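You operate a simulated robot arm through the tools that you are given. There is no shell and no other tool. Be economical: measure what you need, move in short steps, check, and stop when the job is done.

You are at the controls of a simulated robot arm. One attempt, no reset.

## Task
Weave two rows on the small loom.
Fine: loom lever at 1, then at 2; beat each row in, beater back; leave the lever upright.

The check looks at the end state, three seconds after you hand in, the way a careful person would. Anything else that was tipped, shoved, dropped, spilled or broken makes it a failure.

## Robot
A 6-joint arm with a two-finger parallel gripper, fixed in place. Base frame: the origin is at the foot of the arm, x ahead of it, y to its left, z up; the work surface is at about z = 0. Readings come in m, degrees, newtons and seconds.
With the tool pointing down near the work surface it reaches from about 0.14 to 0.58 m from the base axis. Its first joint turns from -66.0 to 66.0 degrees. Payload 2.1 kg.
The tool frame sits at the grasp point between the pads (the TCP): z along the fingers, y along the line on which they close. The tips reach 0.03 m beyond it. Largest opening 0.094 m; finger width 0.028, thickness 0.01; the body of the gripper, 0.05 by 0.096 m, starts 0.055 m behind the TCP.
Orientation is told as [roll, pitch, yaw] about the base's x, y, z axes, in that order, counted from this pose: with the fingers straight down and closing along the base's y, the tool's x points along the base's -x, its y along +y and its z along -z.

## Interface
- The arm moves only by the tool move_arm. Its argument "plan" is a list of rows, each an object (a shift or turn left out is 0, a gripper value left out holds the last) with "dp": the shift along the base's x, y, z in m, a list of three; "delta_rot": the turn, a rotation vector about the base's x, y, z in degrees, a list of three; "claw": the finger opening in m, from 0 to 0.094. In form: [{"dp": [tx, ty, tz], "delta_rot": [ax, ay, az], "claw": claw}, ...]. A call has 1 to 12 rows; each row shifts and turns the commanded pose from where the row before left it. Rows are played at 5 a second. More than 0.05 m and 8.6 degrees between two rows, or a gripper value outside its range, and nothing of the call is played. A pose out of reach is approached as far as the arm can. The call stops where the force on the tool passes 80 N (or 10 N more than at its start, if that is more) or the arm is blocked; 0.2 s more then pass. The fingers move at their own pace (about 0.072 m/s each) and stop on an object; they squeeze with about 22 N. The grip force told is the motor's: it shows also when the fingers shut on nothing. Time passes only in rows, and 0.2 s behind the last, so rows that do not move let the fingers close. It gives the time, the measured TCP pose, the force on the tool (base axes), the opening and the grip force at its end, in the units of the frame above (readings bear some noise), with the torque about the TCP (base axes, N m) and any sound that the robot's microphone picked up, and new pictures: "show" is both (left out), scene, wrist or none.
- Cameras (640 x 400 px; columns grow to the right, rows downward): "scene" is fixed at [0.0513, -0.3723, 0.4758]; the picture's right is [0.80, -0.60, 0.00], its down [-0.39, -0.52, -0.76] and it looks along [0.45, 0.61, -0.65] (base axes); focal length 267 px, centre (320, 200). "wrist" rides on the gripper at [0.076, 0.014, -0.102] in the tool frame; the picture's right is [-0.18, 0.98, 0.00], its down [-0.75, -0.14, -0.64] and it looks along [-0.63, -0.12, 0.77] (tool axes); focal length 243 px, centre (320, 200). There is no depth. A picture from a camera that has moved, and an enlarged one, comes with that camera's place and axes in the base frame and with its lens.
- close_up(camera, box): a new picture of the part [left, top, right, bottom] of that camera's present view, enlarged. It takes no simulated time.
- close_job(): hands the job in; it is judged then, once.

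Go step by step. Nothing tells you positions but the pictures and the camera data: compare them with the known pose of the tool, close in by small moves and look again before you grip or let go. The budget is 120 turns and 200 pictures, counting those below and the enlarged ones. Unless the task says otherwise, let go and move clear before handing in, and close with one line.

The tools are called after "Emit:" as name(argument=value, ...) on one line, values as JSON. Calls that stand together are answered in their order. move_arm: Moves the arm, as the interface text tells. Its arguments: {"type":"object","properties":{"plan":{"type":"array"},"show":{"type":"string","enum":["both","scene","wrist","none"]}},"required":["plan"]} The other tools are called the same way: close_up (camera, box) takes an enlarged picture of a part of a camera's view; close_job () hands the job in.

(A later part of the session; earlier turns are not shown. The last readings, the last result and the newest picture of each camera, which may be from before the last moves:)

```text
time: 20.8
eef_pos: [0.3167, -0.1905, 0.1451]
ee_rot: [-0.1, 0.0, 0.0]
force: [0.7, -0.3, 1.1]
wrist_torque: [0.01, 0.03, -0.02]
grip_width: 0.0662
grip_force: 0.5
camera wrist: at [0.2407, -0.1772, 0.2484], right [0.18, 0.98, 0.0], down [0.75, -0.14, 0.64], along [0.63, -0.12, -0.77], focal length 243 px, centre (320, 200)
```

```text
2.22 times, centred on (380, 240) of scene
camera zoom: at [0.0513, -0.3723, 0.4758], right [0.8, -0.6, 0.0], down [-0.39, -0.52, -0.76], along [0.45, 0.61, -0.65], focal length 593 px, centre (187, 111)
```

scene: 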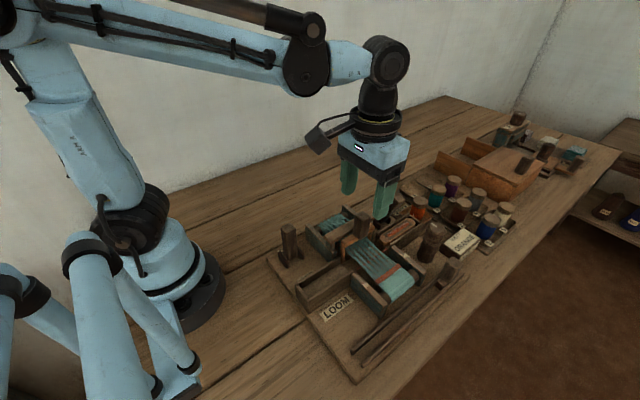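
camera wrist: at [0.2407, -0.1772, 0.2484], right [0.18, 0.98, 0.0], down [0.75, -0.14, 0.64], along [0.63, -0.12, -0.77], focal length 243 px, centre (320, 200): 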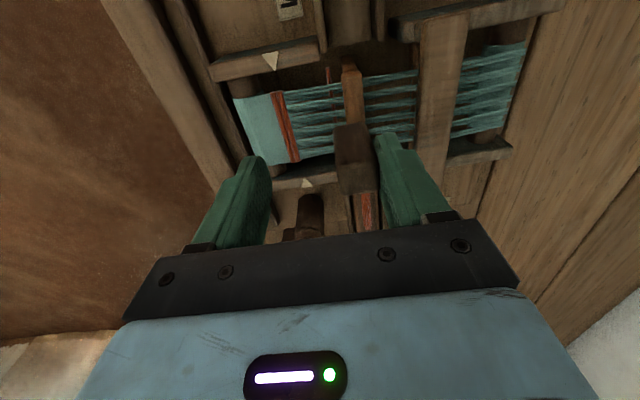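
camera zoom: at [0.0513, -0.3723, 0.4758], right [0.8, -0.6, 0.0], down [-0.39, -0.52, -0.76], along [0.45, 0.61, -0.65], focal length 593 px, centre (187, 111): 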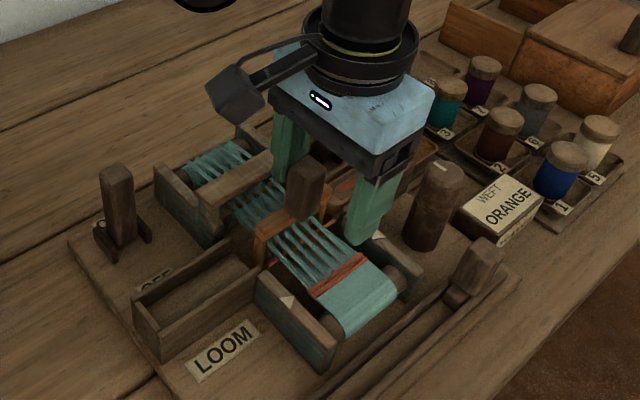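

The beater slides freely. I'll go on until it meets the fell.

Emit:
move_arm(plan=[{"dp": [0, -0.01, 0]}, {"dp": [0, -0.01, 0]}, {"dp": [0, -0.01, 0]}, {"dp": [0, -0.008, 0]}, {"dp": [0, -0.006, 0]}, {"dp": [0, 0, 0]}], show="wrist")

Emit:
close_up(camera="scene", box=[300, 150, 460, 330])

```text
time: 22.2
eef_pos: [0.3165, -0.2344, 0.1457]
ee_rot: [0.1, 0.0, 0.0]
force: [-1.8, 5.5, -0.5]
wrist_torque: [0.06, 0.07, 0.11]
grip_width: 0.0689
grip_force: 2.5
camera wrist: at [0.2413, -0.2215, 0.2485], right [0.18, 0.98, 0.0], down [0.75, -0.14, 0.64], along [0.63, -0.12, -0.77], focal length 243 px, centre (320, 200)
```

wrist: 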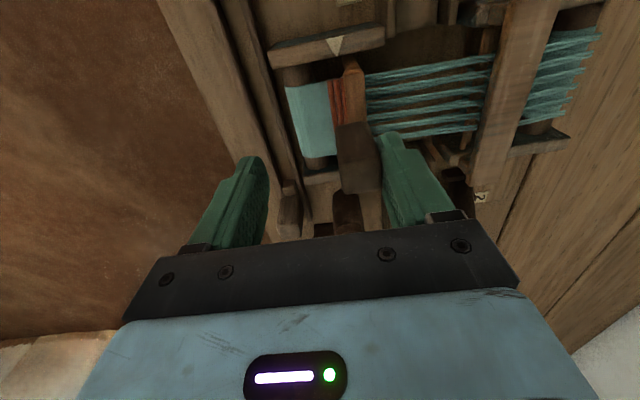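

```text
2.22 times, centred on (380, 240) of scene
camera zoom: at [0.0513, -0.3723, 0.4758], right [0.8, -0.6, 0.0], down [-0.39, -0.52, -0.76], along [0.45, 0.61, -0.65], focal length 593 px, centre (187, 111)
```

zoom: 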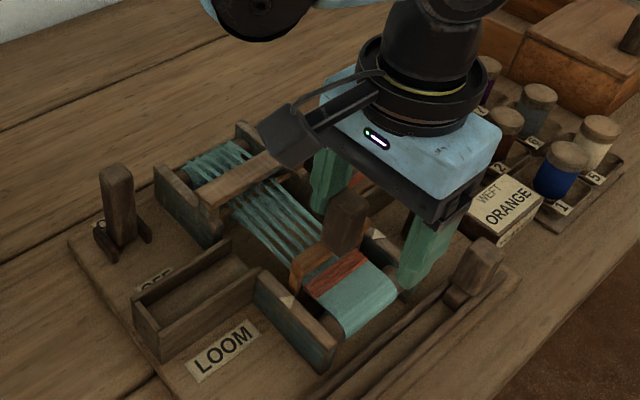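

The beater is at the fell and force is rising. I'll press a little more to seat the row.

Emit:
move_arm(plan=[{"dp": [0, -0.005, 0]}, {"dp": [0, -0.004, 0]}, {"dp": [0, 0, 0]}], show="wrist")

```text
time: 23.0
eef_pos: [0.317, -0.2419, 0.1444]
ee_rot: [0.3, 0.1, 0.0]
force: [-5.9, 29.0, -3.0]
wrist_torque: [0.27, -0.02, 0.28]
grip_width: 0.0823
grip_force: 14.7
camera wrist: at [0.2416, -0.2294, 0.2486], right [0.18, 0.98, 0.01], down [0.76, -0.14, 0.64], along [0.63, -0.11, -0.77], focal length 243 px, centre (320, 200)
```

wrist: 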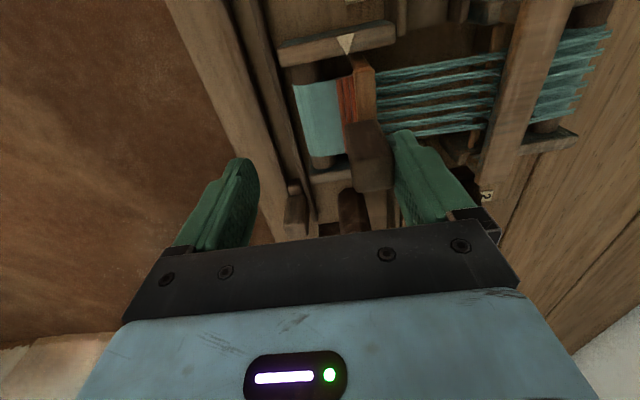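

The row is beaten in firmly. Now I'll push the beater back to its rest.

Emit:
move_arm(plan=[{"dp": [0, 0.02, 0]}, {"dp": [0, 0.02, 0]}, {"dp": [0, 0.02, 0]}, {"dp": [0, 0.015, 0]}, {"dp": [0, 0.015, 0]}, {"dp": [0, 0.01, 0]}, {"dp": [0, 0.01, 0]}, {"dp": [0, 0.008, 0]}, {"dp": [0, 0, 0]}], show="wrist")

Emit:
close_up(camera="scene", box=[300, 150, 460, 330])

```text
time: 25.0
eef_pos: [0.3171, -0.1264, 0.1457]
ee_rot: [0.1, 0.0, 0.0]
force: [0.0, 0.3, 0.0]
wrist_torque: [0.04, 0.0, 0.01]
grip_width: 0.0662
grip_force: 0.1
camera wrist: at [0.2411, -0.112, 0.2486], right [0.18, 0.98, 0.0], down [0.75, -0.14, 0.64], along [0.63, -0.12, -0.77], focal length 243 px, centre (320, 200)
```

wrist: 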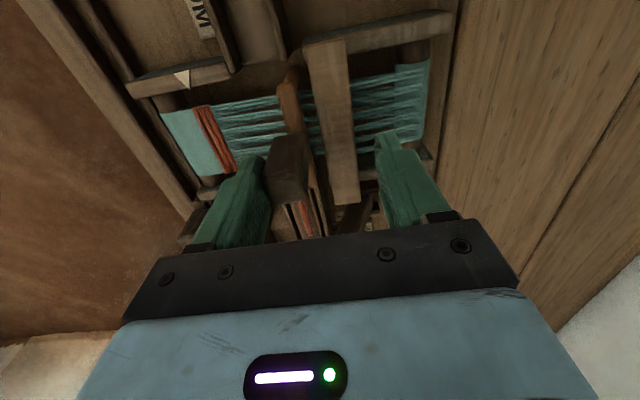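

```text
2.22 times, centred on (380, 240) of scene
camera zoom: at [0.0513, -0.3723, 0.4758], right [0.8, -0.6, 0.0], down [-0.39, -0.52, -0.76], along [0.45, 0.61, -0.65], focal length 593 px, centre (187, 111)
```

zoom: 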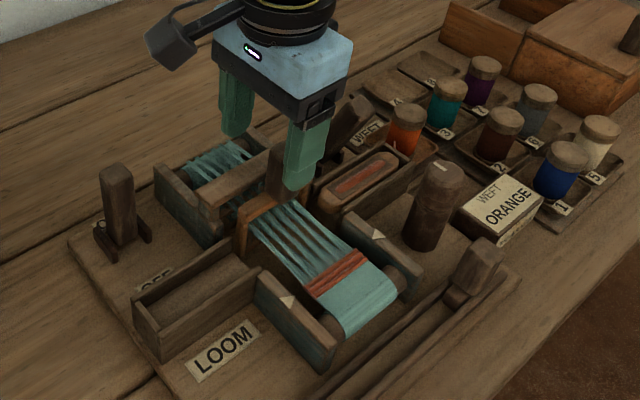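

The first row sits against the cloth. The beater is almost back, so I'll push until it stops.

Emit:
move_arm(plan=[{"dp": [0, 0.004, 0]}, {"dp": [0, 0.004, 0]}, {"dp": [0, 0.004, 0]}, {"dp": [0, 0, 0]}], show="wrist")

```text
time: 26.0
eef_pos: [0.3167, -0.1146, 0.1443]
ee_rot: [-0.2, -0.1, -0.1]
force: [3.3, -13.8, 5.8]
wrist_torque: [-0.36, -0.13, 0.07]
grip_width: 0.0742
grip_force: 7.0
camera wrist: at [0.2411, -0.1004, 0.2479], right [0.19, 0.98, 0.0], down [0.75, -0.14, 0.64], along [0.63, -0.12, -0.77], focal length 243 px, centre (320, 200)
```

wrist: 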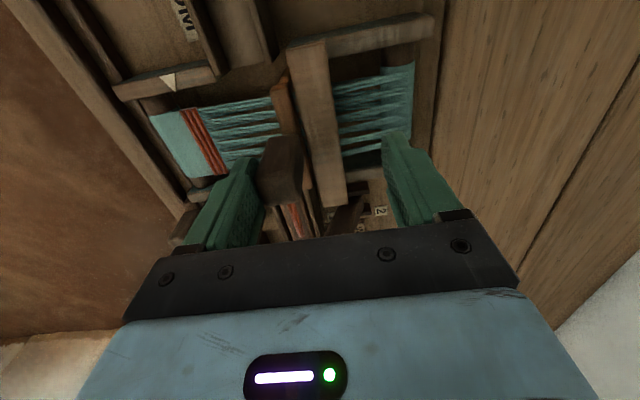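

The beater rests at its rear stop. I'll back off, rise, and go to the -y side of the lever with closed fingers to push it over to 2.

Emit:
move_arm(plan=[{"dp": [0, -0.02, 0]}, {"dp": [0, 0, 0.035]}, {"dp": [0, 0, 0.035]}, {"dp": [0.03, -0.01, 0], "claw": 0}, {"dp": [0.04, -0.015, 0]}, {"dp": [0.04, -0.015, 0]}, {"dp": [0.006, -0.01, 0]}, {"dp": [0, 0, 0]}])

Emit:
close_up(camera="scene", box=[300, 120, 480, 320])

Emit:
close_up(camera="wrist", box=[200, 0, 440, 200])

```text
time: 27.8
eef_pos: [0.4334, -0.1839, 0.2133]
ee_rot: [0.0, 0.0, 0.0]
force: [0.5, 0.4, -0.2]
wrist_torque: [0.0, 0.0, 0.01]
grip_width: 0.0
grip_force: 21.9
camera wrist: at [0.3575, -0.1706, 0.3177], right [0.18, 0.98, 0.0], down [0.75, -0.14, 0.64], along [0.63, -0.12, -0.77], focal length 243 px, centre (320, 200)
```

scene: 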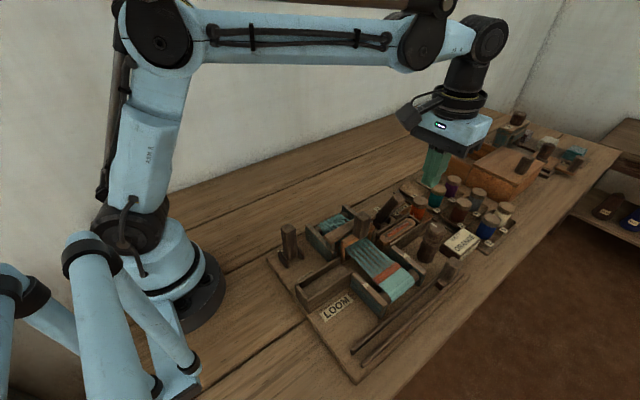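
wrist: 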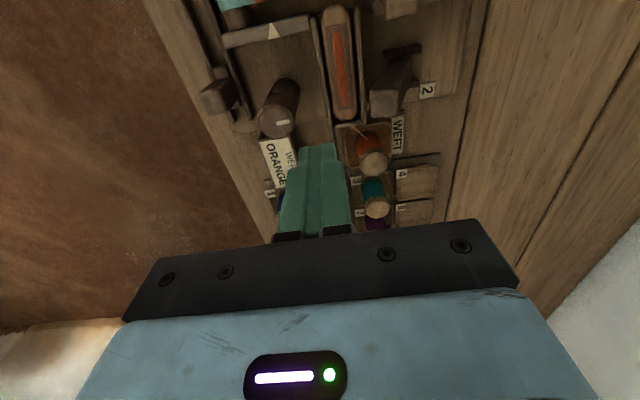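

```text
2.00 times, centred on (390, 220) of scene
camera zoom: at [0.0513, -0.3723, 0.4758], right [0.8, -0.6, 0.0], down [-0.39, -0.52, -0.76], along [0.45, 0.61, -0.65], focal length 534 px, centre (180, 160)
```

zoom: 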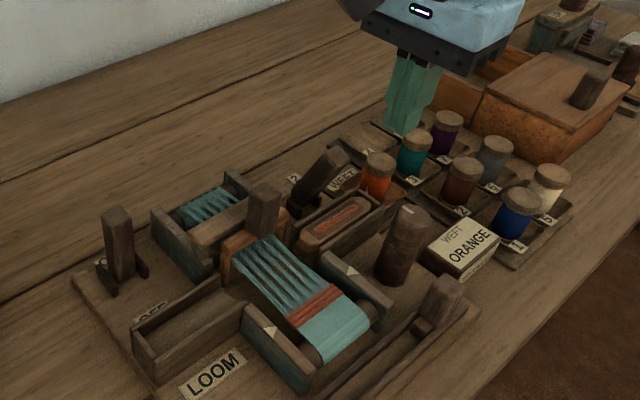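

```text
2.00 times, centred on (320, 100) of wrist
camera zoom: at [0.3575, -0.1706, 0.3177], right [0.18, 0.98, 0.0], down [0.75, -0.14, 0.64], along [0.63, -0.12, -0.77], focal length 485 px, centre (320, 400)
```

zoom: 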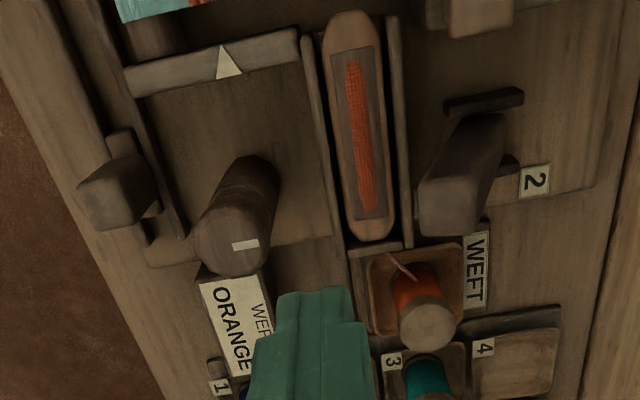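

The lever's top is near (0.434, -0.13, 0.11), and the shuttle lies below at y about -0.16. I'll lower the closed fingers at y -0.163 with the tips at 0.085, clear of the shuttle, then push +y.

Emit:
move_arm(plan=[{"dp": [0, 0.019, 0]}, {"dp": [0, 0, -0.035]}, {"dp": [0, 0, -0.035]}, {"dp": [0, 0, -0.028]}, {"dp": [0, 0, 0]}], show="none")

Emit:
close_up(camera="scene", box=[320, 130, 460, 270])

```text
time: 29.0
eef_pos: [0.4356, -0.1641, 0.1159]
ee_rot: [0.0, 0.0, 0.0]
force: [0.6, -0.7, -0.5]
wrist_torque: [-0.01, -0.01, -0.01]
grip_width: 0.0001
grip_force: 21.6
```

```text
2.86 times, centred on (390, 200) of scene
camera zoom: at [0.0513, -0.3723, 0.4758], right [0.8, -0.6, 0.0], down [-0.39, -0.52, -0.76], along [0.45, 0.61, -0.65], focal length 762 px, centre (120, 200)
```

zoom: 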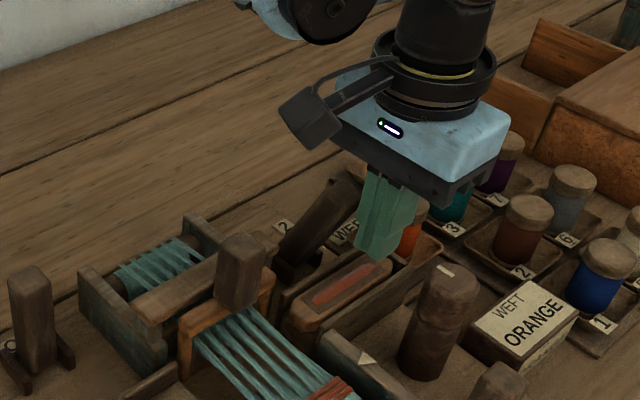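

The fingers are just beside the lever's top, clear of the shuttle. I'll push +y.

Emit:
move_arm(plan=[{"dp": [0, 0.012, 0]}, {"dp": [0, 0.012, 0]}, {"dp": [0, 0.012, 0]}, {"dp": [0, 0.01, 0]}, {"dp": [0, 0.01, 0]}, {"dp": [0, 0.01, 0]}, {"dp": [0, 0.008, 0]}, {"dp": [0, 0, 0]}], show="wrist")

Emit:
close_up(camera="scene", box=[320, 130, 460, 270])

```text
time: 30.8
eef_pos: [0.4328, -0.0917, 0.1156]
ee_rot: [-0.3, 0.0, -0.1]
force: [3.8, -16.0, 0.8]
wrist_torque: [-0.49, -0.13, -0.01]
grip_width: 0.0
grip_force: 21.9
camera wrist: at [0.3565, -0.0778, 0.2194], right [0.19, 0.98, 0.0], down [0.75, -0.14, 0.64], along [0.63, -0.12, -0.77], focal length 243 px, centre (320, 200)
```

wrist: 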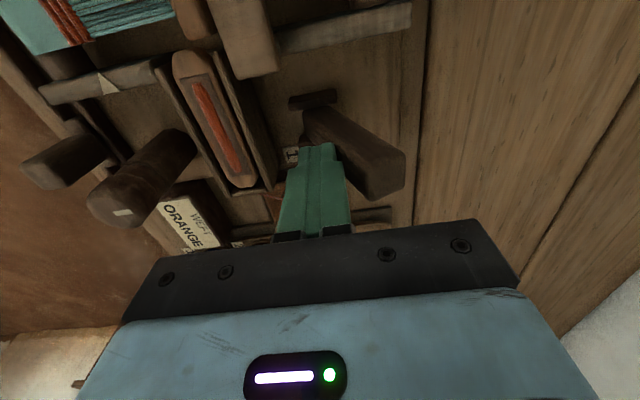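

```text
2.86 times, centred on (390, 200) of scene
camera zoom: at [0.0513, -0.3723, 0.4758], right [0.8, -0.6, 0.0], down [-0.39, -0.52, -0.76], along [0.45, 0.61, -0.65], focal length 762 px, centre (120, 200)
```

zoom: 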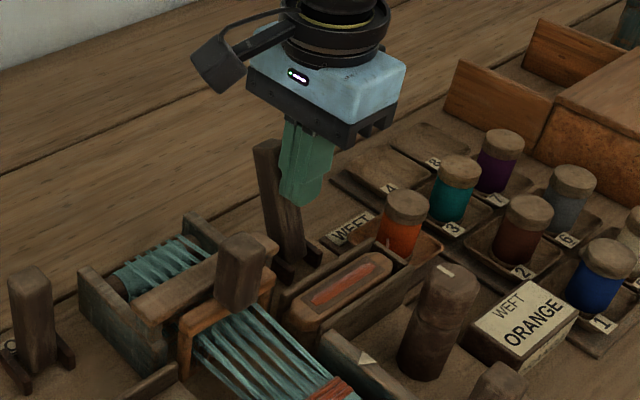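

The lever leans to 2 and the shed has reopened the other way. I'll press a little to confirm the stop, then back off and rise.

Emit:
move_arm(plan=[{"dp": [0, 0.003, 0]}, {"dp": [0, 0, 0]}, {"dp": [0, -0.02, 0]}, {"dp": [0, -0.01, 0.03]}, {"dp": [0, 0, 0.045]}, {"dp": [0, 0, 0.04]}, {"dp": [0, 0, 0]}], show="wrist")

Emit:
close_up(camera="scene", box=[300, 160, 480, 320])

```text
time: 32.4
eef_pos: [0.4328, -0.1168, 0.2327]
ee_rot: [0.0, 0.0, 0.0]
force: [-0.8, 0.5, -0.6]
wrist_torque: [0.0, -0.02, 0.0]
grip_width: 0.0001
grip_force: 22.1
camera wrist: at [0.3565, -0.1025, 0.3358], right [0.18, 0.98, 0.0], down [0.75, -0.14, 0.64], along [0.63, -0.12, -0.77], focal length 243 px, centre (320, 200)
```

wrist: 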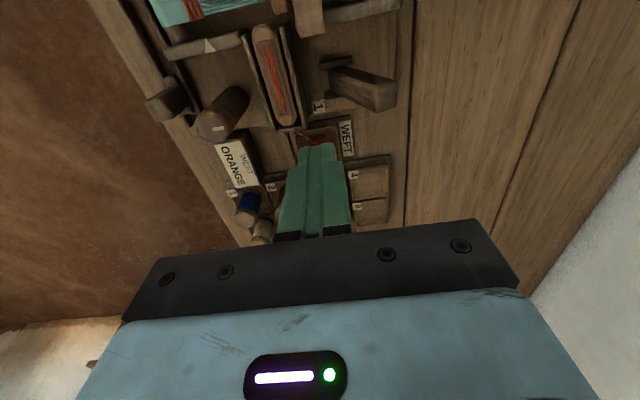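

```text
2.50 times, centred on (390, 240) of scene
camera zoom: at [0.0513, -0.3723, 0.4758], right [0.8, -0.6, 0.0], down [-0.39, -0.52, -0.76], along [0.45, 0.61, -0.65], focal length 667 px, centre (145, 100)
```

zoom: 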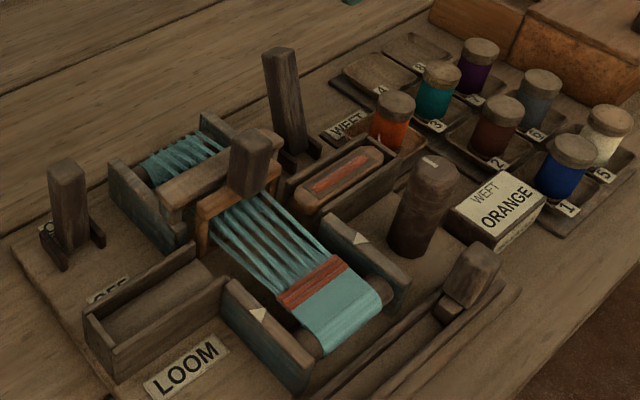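

The lever stays at 2. Now I'll go to the far (+x) side of the slider knob, which is near (0.415, -0.284), to push the shuttle back; I'll look before going low.

Emit:
move_arm(plan=[{"dp": [0.006, -0.043, 0]}, {"dp": [0.006, -0.043, 0]}, {"dp": [0.006, -0.043, 0]}, {"dp": [0.005, -0.041, -0.01]}, {"dp": [0, 0, -0.04]}, {"dp": [0, 0, -0.035]}, {"dp": [0, 0, 0]}])

Emit:
close_up(camera="scene", box=[390, 170, 550, 330])

Emit:
close_up(camera="wrist", box=[200, 0, 440, 240])

```text
time: 34.0
eef_pos: [0.4545, -0.2862, 0.1472]
ee_rot: [0.0, 0.1, 0.0]
force: [1.0, 1.0, 0.7]
wrist_torque: [-0.02, -0.02, -0.02]
grip_width: 0.0001
grip_force: 21.9
camera wrist: at [0.3793, -0.2734, 0.2491], right [0.18, 0.98, 0.0], down [0.75, -0.14, 0.64], along [0.63, -0.12, -0.77], focal length 243 px, centre (320, 200)
```

scene: 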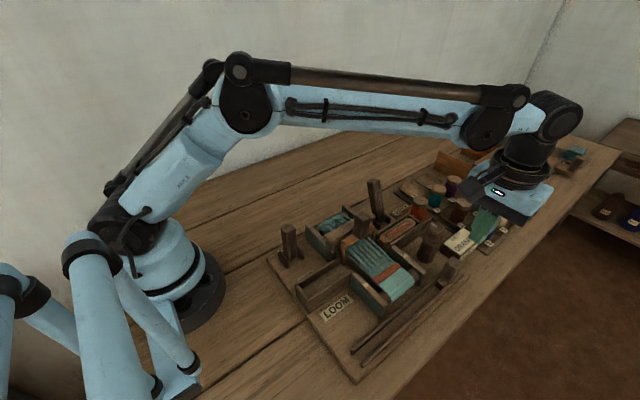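
wrist: 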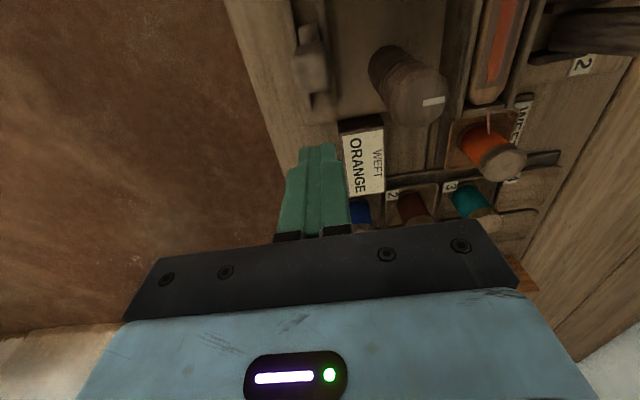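

```text
2.50 times, centred on (470, 250) of scene
camera zoom: at [0.0513, -0.3723, 0.4758], right [0.8, -0.6, 0.0], down [-0.39, -0.52, -0.76], along [0.45, 0.61, -0.65], focal length 667 px, centre (-55, 75)
```

zoom: 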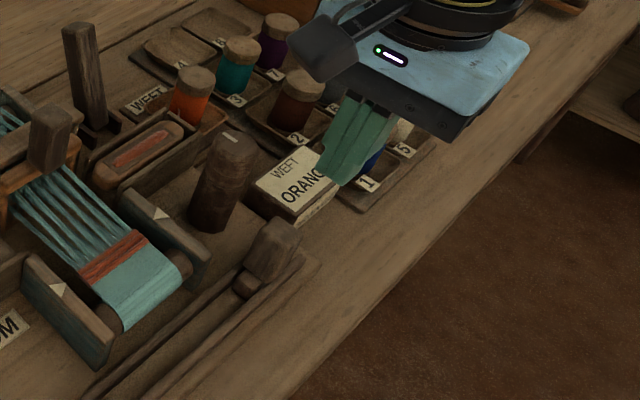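

```text
1.67 times, centred on (320, 120) of wrist
camera zoom: at [0.3793, -0.2734, 0.2491], right [0.18, 0.98, 0.0], down [0.75, -0.14, 0.64], along [0.63, -0.12, -0.77], focal length 404 px, centre (320, 333)
```

zoom: 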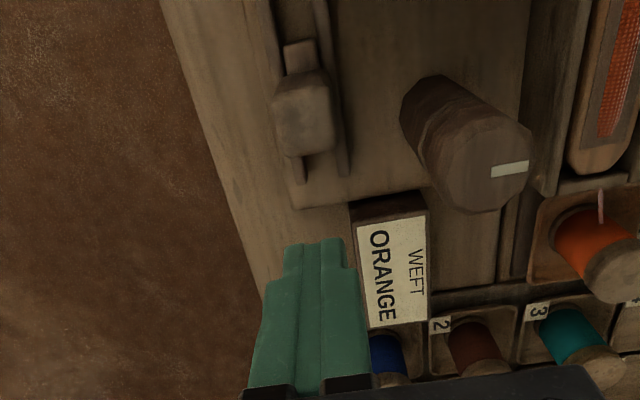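

The card box's near face is at y about -0.273, x from 0.47. I'll shift slightly to x 0.449, y -0.293 so the fingers pass between knob and box, then lower.

Emit:
move_arm(plan=[{"dp": [-0.0055, -0.007, 0]}, {"dp": [0, 0, -0.03]}, {"dp": [0, 0, -0.02]}, {"dp": [0, 0, -0.015]}, {"dp": [0, 0, 0]}])

Emit:
close_up(camera="scene", box=[390, 170, 550, 330])

```text
time: 35.2
eef_pos: [0.45, -0.2943, 0.0806]
ee_rot: [0.1, 0.0, 0.0]
force: [-0.1, 0.1, -0.2]
wrist_torque: [0.03, -0.01, -0.01]
grip_width: 0.0001
grip_force: 21.9
camera wrist: at [0.3746, -0.281, 0.1844], right [0.18, 0.98, 0.0], down [0.75, -0.14, 0.64], along [0.63, -0.12, -0.77], focal length 243 px, centre (320, 200)
```

scene: 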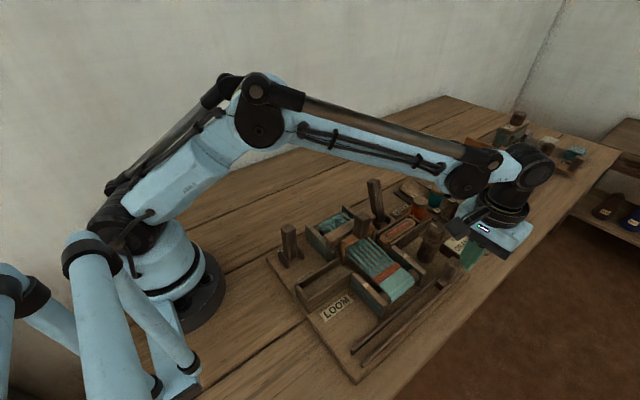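
wrist: 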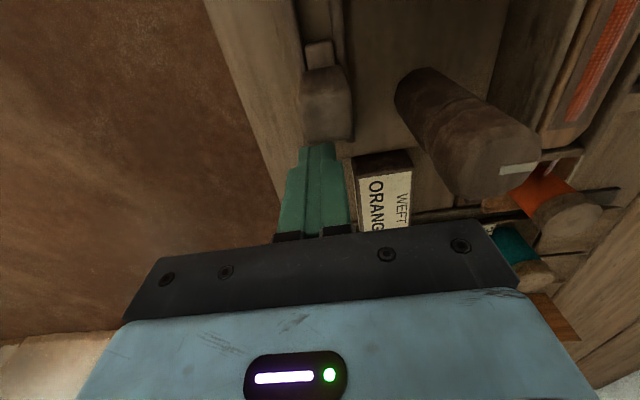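

```text
2.50 times, centred on (470, 250) of scene
camera zoom: at [0.0513, -0.3723, 0.4758], right [0.8, -0.6, 0.0], down [-0.39, -0.52, -0.76], along [0.45, 0.61, -0.65], focal length 667 px, centre (-55, 75)
```

zoom: 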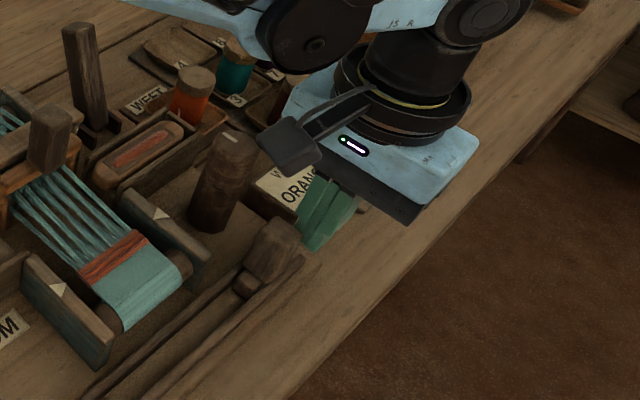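

The fingers are down beyond the knob, clear of the card box. I'll push -x, recentring slightly on the knob.

Emit:
move_arm(plan=[{"dp": [-0.012, 0.003, 0]}, {"dp": [-0.015, 0.003, 0]}, {"dp": [-0.015, 0, 0]}, {"dp": [-0.015, 0, 0]}, {"dp": [-0.015, 0, 0]}, {"dp": [-0.015, 0, 0]}, {"dp": [-0.015, 0, 0]}, {"dp": [-0.015, 0, 0]}, {"dp": [-0.015, 0, 0]}, {"dp": [-0.015, 0, 0]}, {"dp": [0, 0, 0]}])

Emit:
close_up(camera="scene", box=[270, 170, 470, 350])

```text
time: 37.6
eef_pos: [0.3031, -0.2886, 0.0825]
ee_rot: [0.0, 0.0, 0.1]
force: [-0.1, 1.2, 28.1]
wrist_torque: [0.14, 0.39, -0.03]
grip_width: 0.0
grip_force: 21.9
camera wrist: at [0.2276, -0.2756, 0.1848], right [0.18, 0.98, 0.0], down [0.75, -0.14, 0.64], along [0.63, -0.12, -0.77], focal length 243 px, centre (320, 200)
```

scene: 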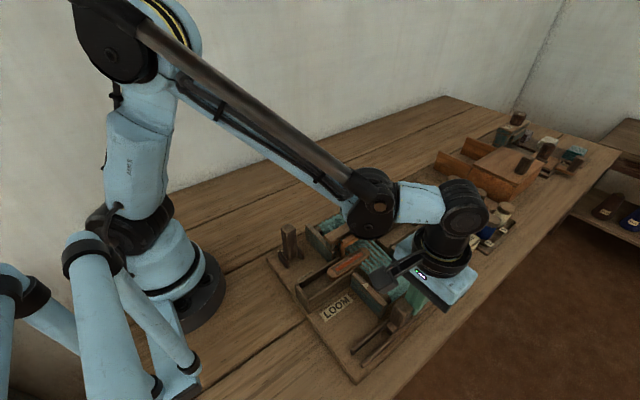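
wrist: 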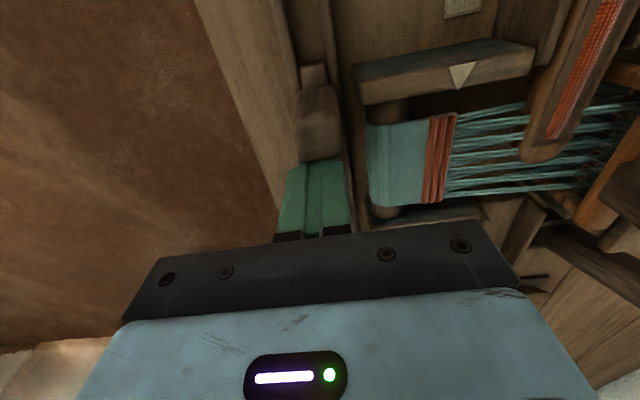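

```text
2.22 times, centred on (370, 260) of scene
camera zoom: at [0.0512, -0.3722, 0.4759], right [0.8, -0.6, 0.0], down [-0.39, -0.52, -0.76], along [0.45, 0.61, -0.65], focal length 593 px, centre (209, 67)
```

zoom: 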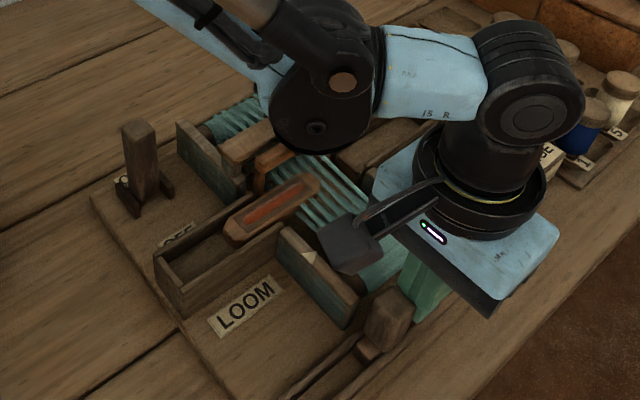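

The shuttle is coming back, but there's an upward force of 28 N on the tips, as if they bear on a ledge. I'll raise a few millimetres and re-read before going on.

Emit:
move_arm(plan=[{"dp": [0.004, 0, 0.004]}, {"dp": [0, 0, 0.004]}, {"dp": [0, 0, 0]}], show="wrist")

Emit:
close_up(camera="wrist", box=[240, 40, 440, 240])

```text
time: 38.4
eef_pos: [0.3071, -0.2895, 0.0901]
ee_rot: [0.0, 0.0, 0.0]
force: [0.0, -0.1, 0.7]
wrist_torque: [0.01, 0.02, 0.0]
grip_width: 0.0001
grip_force: 22.1
camera wrist: at [0.2308, -0.2756, 0.1926], right [0.18, 0.98, 0.0], down [0.75, -0.14, 0.64], along [0.63, -0.12, -0.77], focal length 243 px, centre (320, 200)
```

wrist: 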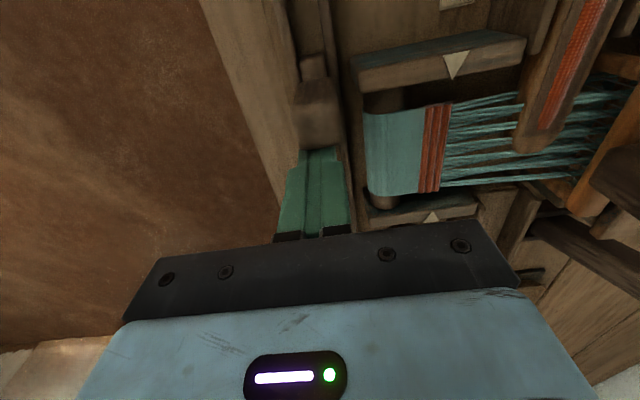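

```text
2.00 times, centred on (340, 140) of wrist
camera zoom: at [0.2308, -0.2756, 0.1926], right [0.18, 0.98, 0.0], down [0.75, -0.14, 0.64], along [0.63, -0.12, -0.77], focal length 485 px, centre (280, 320)
```

zoom: 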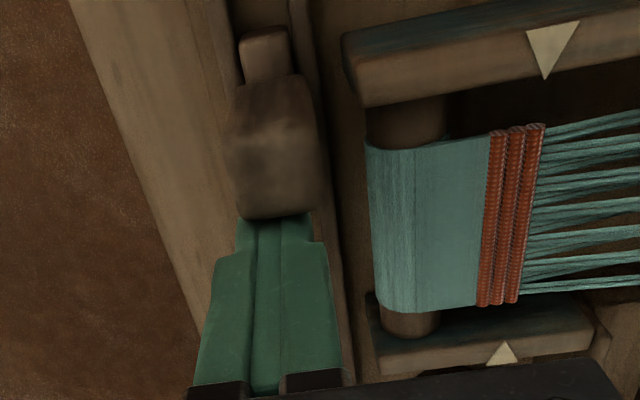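

Force is gone; the tips probably sat on the carriage's foot. I'll go on pushing at this height to the stop.

Emit:
move_arm(plan=[{"dp": [-0.012, 0.002, 0]}, {"dp": [-0.012, 0, 0]}, {"dp": [-0.012, 0, 0]}, {"dp": [-0.01, 0, 0]}, {"dp": [-0.01, 0, 0]}, {"dp": [0, 0, 0]}])

Emit:
close_up(camera="scene", box=[270, 170, 470, 350])

```text
time: 39.8
eef_pos: [0.2504, -0.2868, 0.0889]
ee_rot: [0.0, 0.0, 0.0]
force: [1.7, -0.8, 0.3]
wrist_torque: [-0.01, 0.0, -0.02]
grip_width: 0.0
grip_force: 22.0
camera wrist: at [0.1755, -0.2738, 0.1929], right [0.18, 0.98, 0.0], down [0.75, -0.14, 0.64], along [0.63, -0.12, -0.77], focal length 243 px, centre (320, 200)
```

scene: 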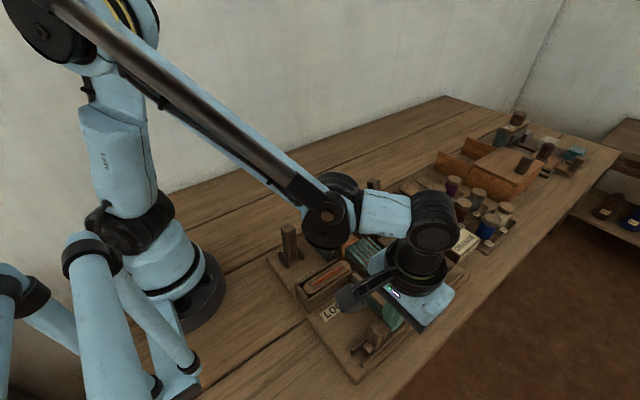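
wrist: 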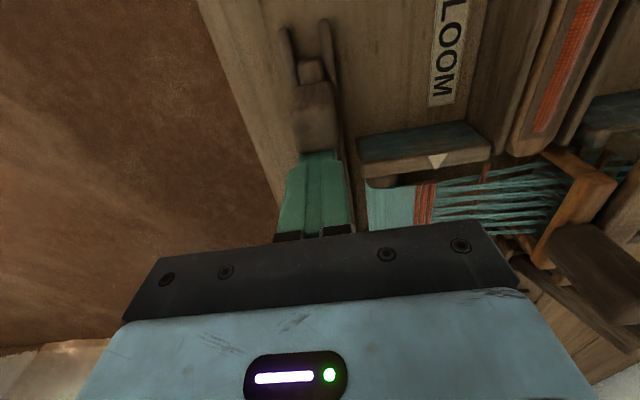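

```text
2.22 times, centred on (370, 260) of scene
camera zoom: at [0.0513, -0.3723, 0.4758], right [0.8, -0.6, 0.0], down [-0.39, -0.52, -0.76], along [0.45, 0.61, -0.65], focal length 593 px, centre (209, 67)
```

zoom: 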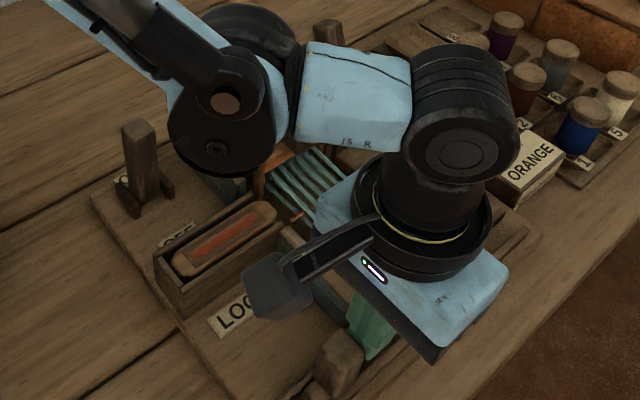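

The shuttle is nearly home on the left and the second weft is laid. I'll press to the stop.

Emit:
move_arm(plan=[{"dp": [-0.004, 0, 0]}, {"dp": [-0.004, 0, 0]}, {"dp": [-0.004, 0, 0]}, {"dp": [0, 0, 0]}], show="none")

```text
time: 40.7
eef_pos: [0.2514, -0.2865, 0.0904]
ee_rot: [-0.3, -2.0, 0.5]
force: [11.7, -1.9, -2.1]
wrist_torque: [0.01, -0.13, -0.02]
grip_width: 0.0
grip_force: 22.3
stopped in row 4: the force on the tool passed its limit at 81 N (the readings are from after the stop); the commanded pose is now the measured one
```

The slider is at its left stop. I'll back off, straighten the tool, rise and return to the beater.

Emit:
move_arm(plan=[{"dp": [0.015, 0, 0], "delta_rot": [0.3, 2.0, -0.5]}, {"dp": [0, 0, 0.035]}, {"dp": [0, 0, 0.045]}, {"dp": [0, 0, 0.03]}, {"dp": [0.01, 0.045, 0], "claw": 0.066}, {"dp": [0.02, 0.045, 0]}, {"dp": [0.015, 0.045, 0]}, {"dp": [0.006, 0.011, 0]}, {"dp": [0, 0, 0]}])

Emit:
close_up(camera="wrist", box=[200, 0, 440, 200])

Emit:
close_up(camera="scene", box=[270, 170, 470, 390])

```text
time: 42.7
eef_pos: [0.3158, -0.1413, 0.2009]
ee_rot: [-0.1, 0.2, -0.1]
force: [-0.4, 0.1, 0.3]
wrist_torque: [0.0, -0.01, -0.01]
grip_width: 0.066
grip_force: 0.1
camera wrist: at [0.2404, -0.1269, 0.3051], right [0.19, 0.98, 0.0], down [0.76, -0.14, 0.64], along [0.63, -0.12, -0.77], focal length 243 px, centre (320, 200)
```

scene: 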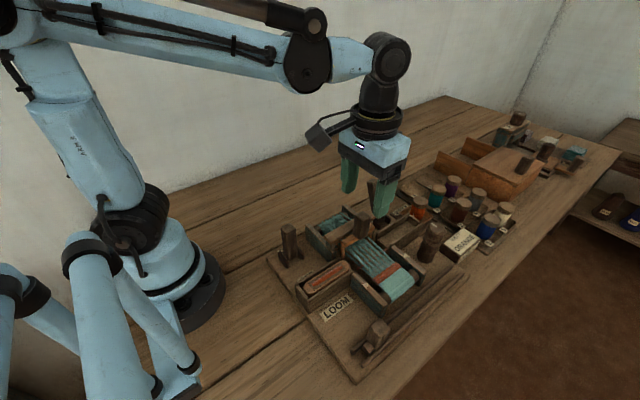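
wrist: 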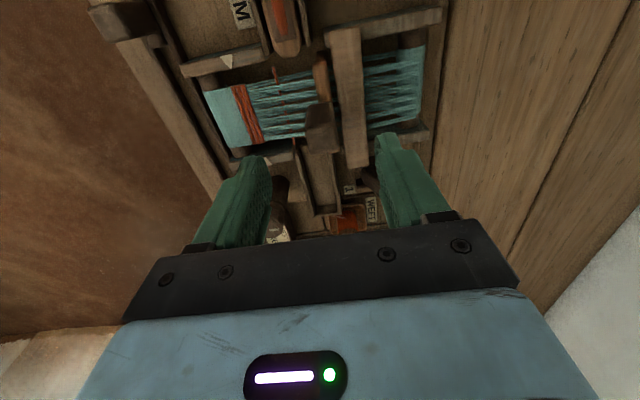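

```text
2.00 times, centred on (320, 100) of wrist
camera zoom: at [0.2404, -0.1269, 0.3051], right [0.19, 0.98, 0.0], down [0.76, -0.14, 0.64], along [0.63, -0.12, -0.77], focal length 485 px, centre (320, 400)
```

zoom: 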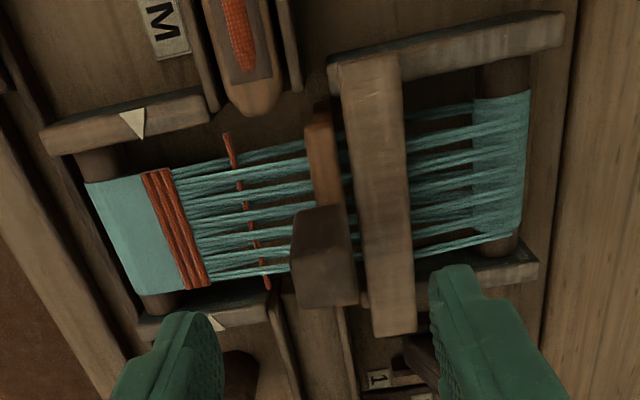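

```text
1.82 times, centred on (370, 280) of scene
camera zoom: at [0.0513, -0.3723, 0.4758], right [0.8, -0.6, 0.0], down [-0.39, -0.52, -0.76], along [0.45, 0.61, -0.65], focal length 485 px, centre (229, 54)
```

zoom: 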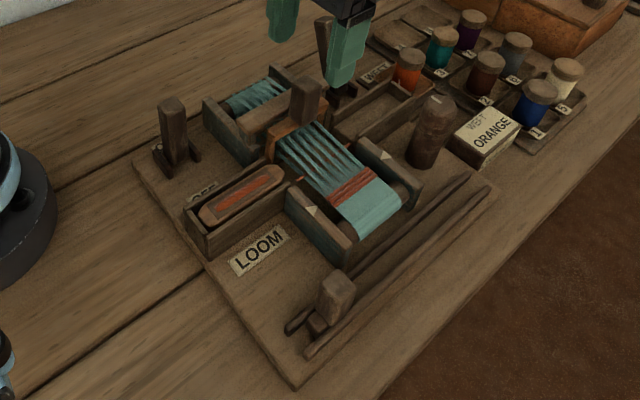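

The shuttle is home and the second weft lies in the shed. I'll lower over the knob and beat again with the same moves.

Emit:
move_arm(plan=[{"dp": [0.001, 0, -0.03]}, {"dp": [0, 0, -0.026]}, {"dp": [0, -0.01, 0]}, {"dp": [0, -0.01, 0]}, {"dp": [0, -0.012, 0]}, {"dp": [0, -0.012, 0]}, {"dp": [0, -0.012, 0]}, {"dp": [0, -0.012, 0]}, {"dp": [0, -0.012, 0]}, {"dp": [0, -0.01, 0]}, {"dp": [0, 0, 0]}], show="wrist")

```text
time: 45.1
eef_pos: [0.3168, -0.2309, 0.1438]
ee_rot: [0.1, 0.2, -0.1]
force: [-0.5, 7.5, -3.9]
wrist_torque: [0.02, 0.02, 0.02]
grip_width: 0.0705
grip_force: 3.9
camera wrist: at [0.241, -0.2172, 0.2479], right [0.19, 0.98, 0.0], down [0.76, -0.14, 0.64], along [0.63, -0.12, -0.77], focal length 243 px, centre (320, 200)
```

wrist: 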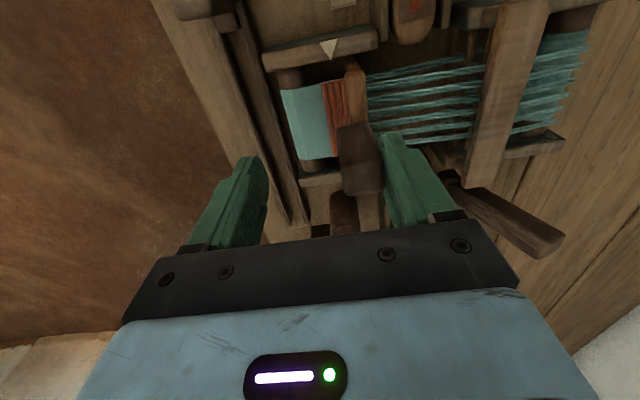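

The beater is at the fell again. I'll press it home and then push it back to its rest.

Emit:
move_arm(plan=[{"dp": [0, -0.006, 0]}, {"dp": [0, -0.005, 0]}, {"dp": [0, 0, 0]}], show="none")

Emit:
move_arm(plan=[{"dp": [0, 0.02, 0]}, {"dp": [0, 0.02, 0]}, {"dp": [0, 0.02, 0]}, {"dp": [0, 0.015, 0]}, {"dp": [0, 0.015, 0]}, {"dp": [0, 0.01, 0]}, {"dp": [0, 0.01, 0]}, {"dp": [0, 0.008, 0]}, {"dp": [0, 0.006, 0]}, {"dp": [0, 0.004, 0]}, {"dp": [0, 0, 0]}], show="wrist")

```text
time: 45.9
eef_pos: [0.3161, -0.2393, 0.1447]
ee_rot: [0.5, 0.2, 0.0]
force: [-1.2, 35.4, -13.3]
wrist_torque: [-0.2, 0.06, 0.13]
grip_width: 0.086
grip_force: 17.3
```

```text
time: 48.3
eef_pos: [0.317, -0.114, 0.1446]
ee_rot: [-0.3, 0.3, -0.2]
force: [-0.5, -12.8, 3.9]
wrist_torque: [-0.35, -0.16, -0.03]
grip_width: 0.073
grip_force: 6.6
camera wrist: at [0.2412, -0.1007, 0.2482], right [0.19, 0.98, 0.0], down [0.76, -0.14, 0.64], along [0.63, -0.12, -0.77], focal length 243 px, centre (320, 200)
```

wrist: 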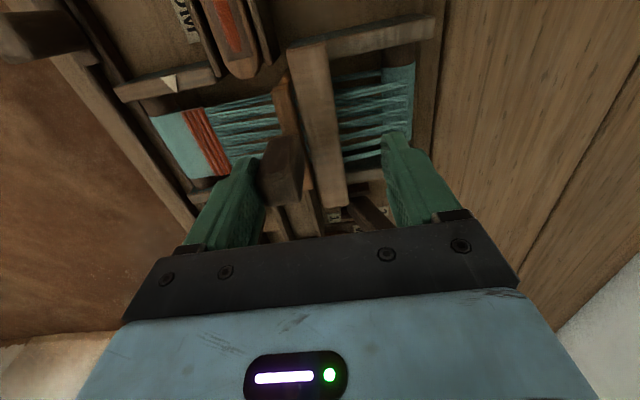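

The second row is in and the beater is back. Now I'll go above the lever with the fingers wide to bring it upright.

Emit:
move_arm(plan=[{"dp": [0, -0.02, 0]}, {"dp": [0, 0, 0.035]}, {"dp": [0, 0, 0.035], "claw": 0.094}, {"dp": [0.035, 0.015, 0]}, {"dp": [0.04, 0.02, 0]}, {"dp": [0.041, 0.018, 0]}, {"dp": [0, 0, 0]}])

Emit:
close_up(camera="scene", box=[300, 150, 460, 330])

Emit:
close_up(camera="wrist", box=[200, 0, 440, 200])

```text
time: 49.9
eef_pos: [0.4307, -0.0793, 0.2171]
ee_rot: [-0.1, 0.2, -0.1]
force: [0.8, 0.2, -0.1]
wrist_torque: [0.02, -0.01, 0.01]
grip_width: 0.094
grip_force: 0.1
camera wrist: at [0.3561, -0.0656, 0.3201], right [0.19, 0.98, 0.0], down [0.76, -0.14, 0.64], along [0.63, -0.12, -0.77], focal length 243 px, centre (320, 200)
```

scene: 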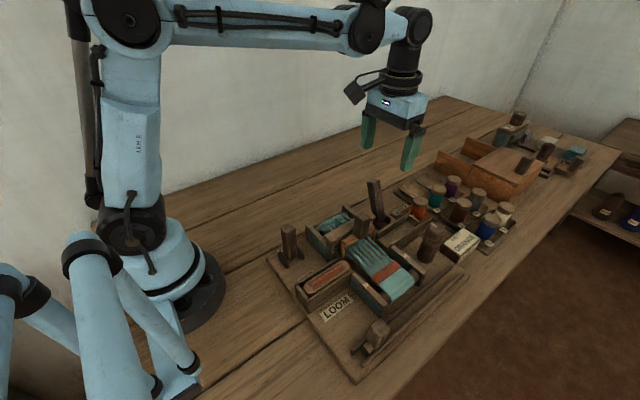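
wrist: 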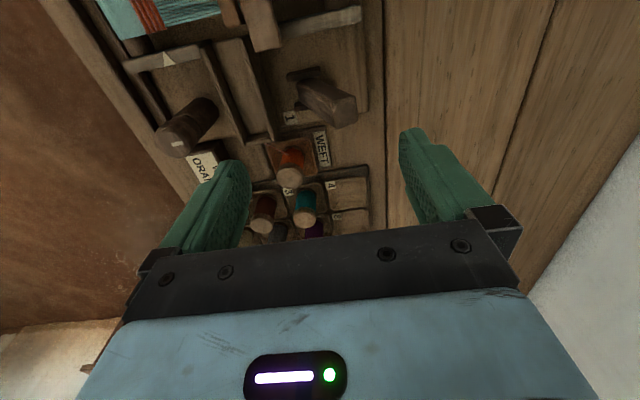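

```text
2.22 times, centred on (380, 240) of scene
camera zoom: at [0.0514, -0.3723, 0.4758], right [0.8, -0.6, 0.0], down [-0.39, -0.52, -0.76], along [0.45, 0.61, -0.65], focal length 593 px, centre (187, 111)
```

zoom: 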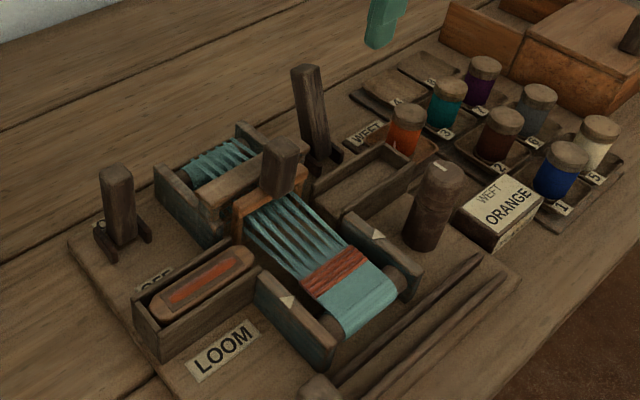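

```text
2.00 times, centred on (320, 100) of wrist
camera zoom: at [0.3561, -0.0656, 0.3201], right [0.19, 0.98, 0.0], down [0.76, -0.14, 0.64], along [0.63, -0.12, -0.77], focal length 485 px, centre (320, 400)
```

zoom: 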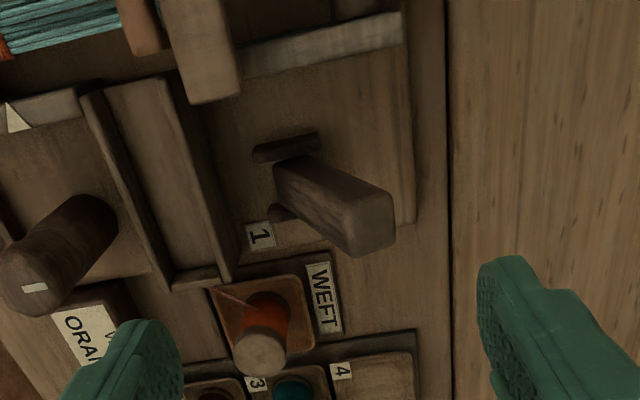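

The lever's top is at y about -0.06 (at 1 it was at -0.129), so upright is y about -0.095. I'll lower around it, shift to that centre, and close softly to square it up.

Emit:
move_arm(plan=[{"dp": [0.002, 0, -0.04]}, {"dp": [0, 0, -0.04]}, {"dp": [0, 0, -0.03]}, {"dp": [0, -0.008, 0]}, {"dp": [0, -0.008, 0]}, {"dp": [0, 0, 0], "claw": 0.06}, {"dp": [0, 0, 0], "claw": 0.045}, {"dp": [0, 0, 0], "claw": 0.034}, {"dp": [0, 0, 0]}], show="wrist")

Emit:
close_up(camera="scene", box=[300, 150, 460, 330])

```text
time: 51.9
eef_pos: [0.434, -0.0985, 0.1031]
ee_rot: [0.0, 0.2, -0.1]
force: [0.2, 0.3, -0.3]
wrist_torque: [0.0, 0.02, -0.02]
grip_width: 0.0339
grip_force: 0.1
camera wrist: at [0.3594, -0.0841, 0.2077], right [0.19, 0.98, 0.0], down [0.76, -0.14, 0.64], along [0.63, -0.12, -0.77], focal length 243 px, centre (320, 200)
```

wrist: 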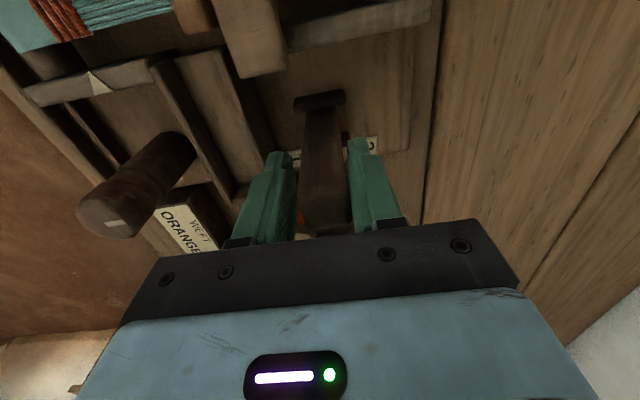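

```text
2.22 times, centred on (380, 240) of scene
camera zoom: at [0.0513, -0.3723, 0.4758], right [0.8, -0.6, 0.0], down [-0.39, -0.52, -0.76], along [0.45, 0.61, -0.65], focal length 593 px, centre (187, 111)
```

zoom: 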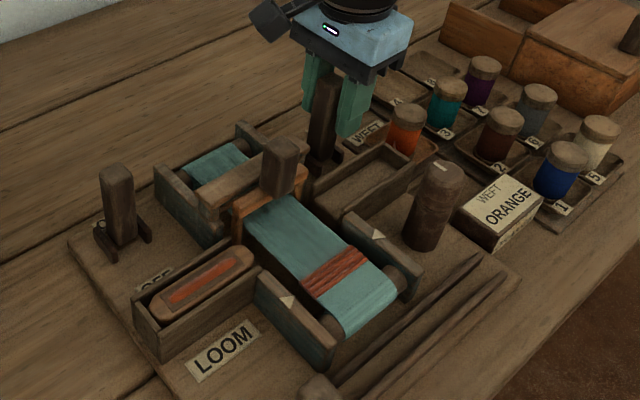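

The shed is flat, so the lever is about upright. I'll centre to y -0.096 and close gently to square it.

Emit:
move_arm(plan=[{"dp": [0, 0.002, 0]}, {"dp": [0, 0, 0], "claw": 0.026}, {"dp": [0, 0, 0], "claw": 0.022}, {"dp": [0, 0, 0]}], show="wrist")

```text
time: 52.9
eef_pos: [0.4336, -0.095, 0.1043]
ee_rot: [0.0, 0.2, -0.1]
force: [0.7, 2.2, -1.4]
wrist_torque: [0.14, -0.03, -0.01]
grip_width: 0.0237
grip_force: 44.8
camera wrist: at [0.359, -0.0815, 0.2078], right [0.19, 0.98, 0.0], down [0.76, -0.14, 0.64], along [0.63, -0.12, -0.77], focal length 243 px, centre (320, 200)
```

wrist: 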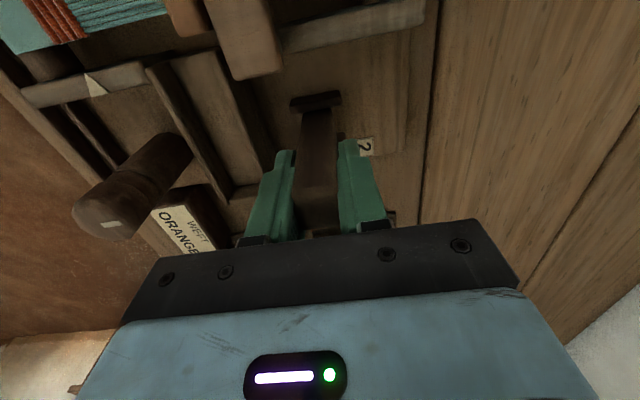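

The lever is gripped squarely at y -0.095. I'll open, rise and check its stance.

Emit:
move_arm(plan=[{"dp": [0, 0, 0], "claw": 0.06}, {"dp": [0, 0, 0]}, {"dp": [0, 0, 0.04]}, {"dp": [0, 0, 0.04]}, {"dp": [0, 0, 0.04]}, {"dp": [-0.03, 0.04, 0.01]}, {"dp": [-0.03, 0.04, 0.01]}, {"dp": [0, 0, 0]}])

Emit:
close_up(camera="scene", box=[270, 170, 470, 390])

Emit:
close_up(camera="scene", box=[370, 170, 470, 270])

```text
refused: row 6 steps farther than a row can; nothing moved
```

```text
1.82 times, centred on (370, 280) of scene
camera zoom: at [0.0513, -0.3723, 0.4758], right [0.8, -0.6, 0.0], down [-0.39, -0.52, -0.76], along [0.45, 0.61, -0.65], focal length 485 px, centre (229, 54)
```

zoom: 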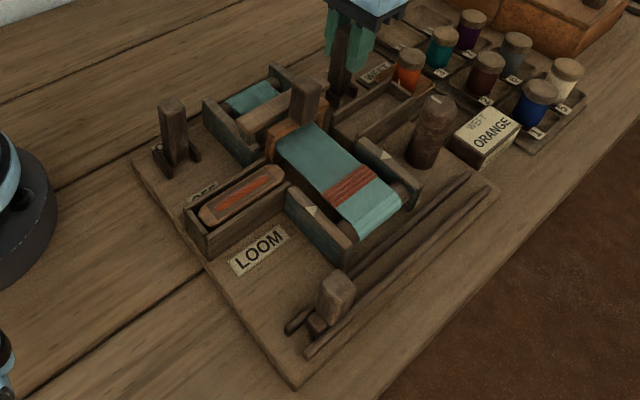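

```text
4.00 times, centred on (420, 220) of scene
camera zoom: at [0.0513, -0.3723, 0.4758], right [0.8, -0.6, 0.0], down [-0.39, -0.52, -0.76], along [0.45, 0.61, -0.65], focal length 1067 px, centre (-80, 120)
```

zoom: 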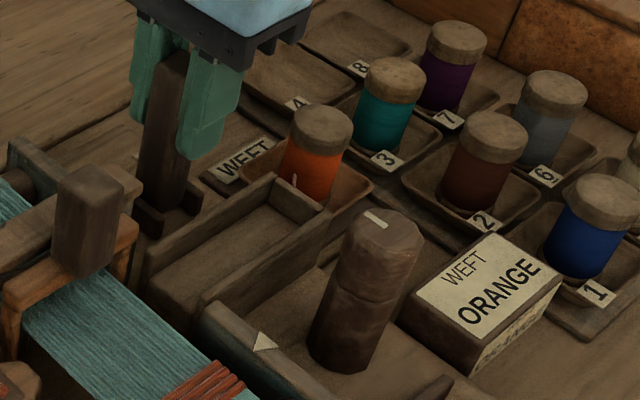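

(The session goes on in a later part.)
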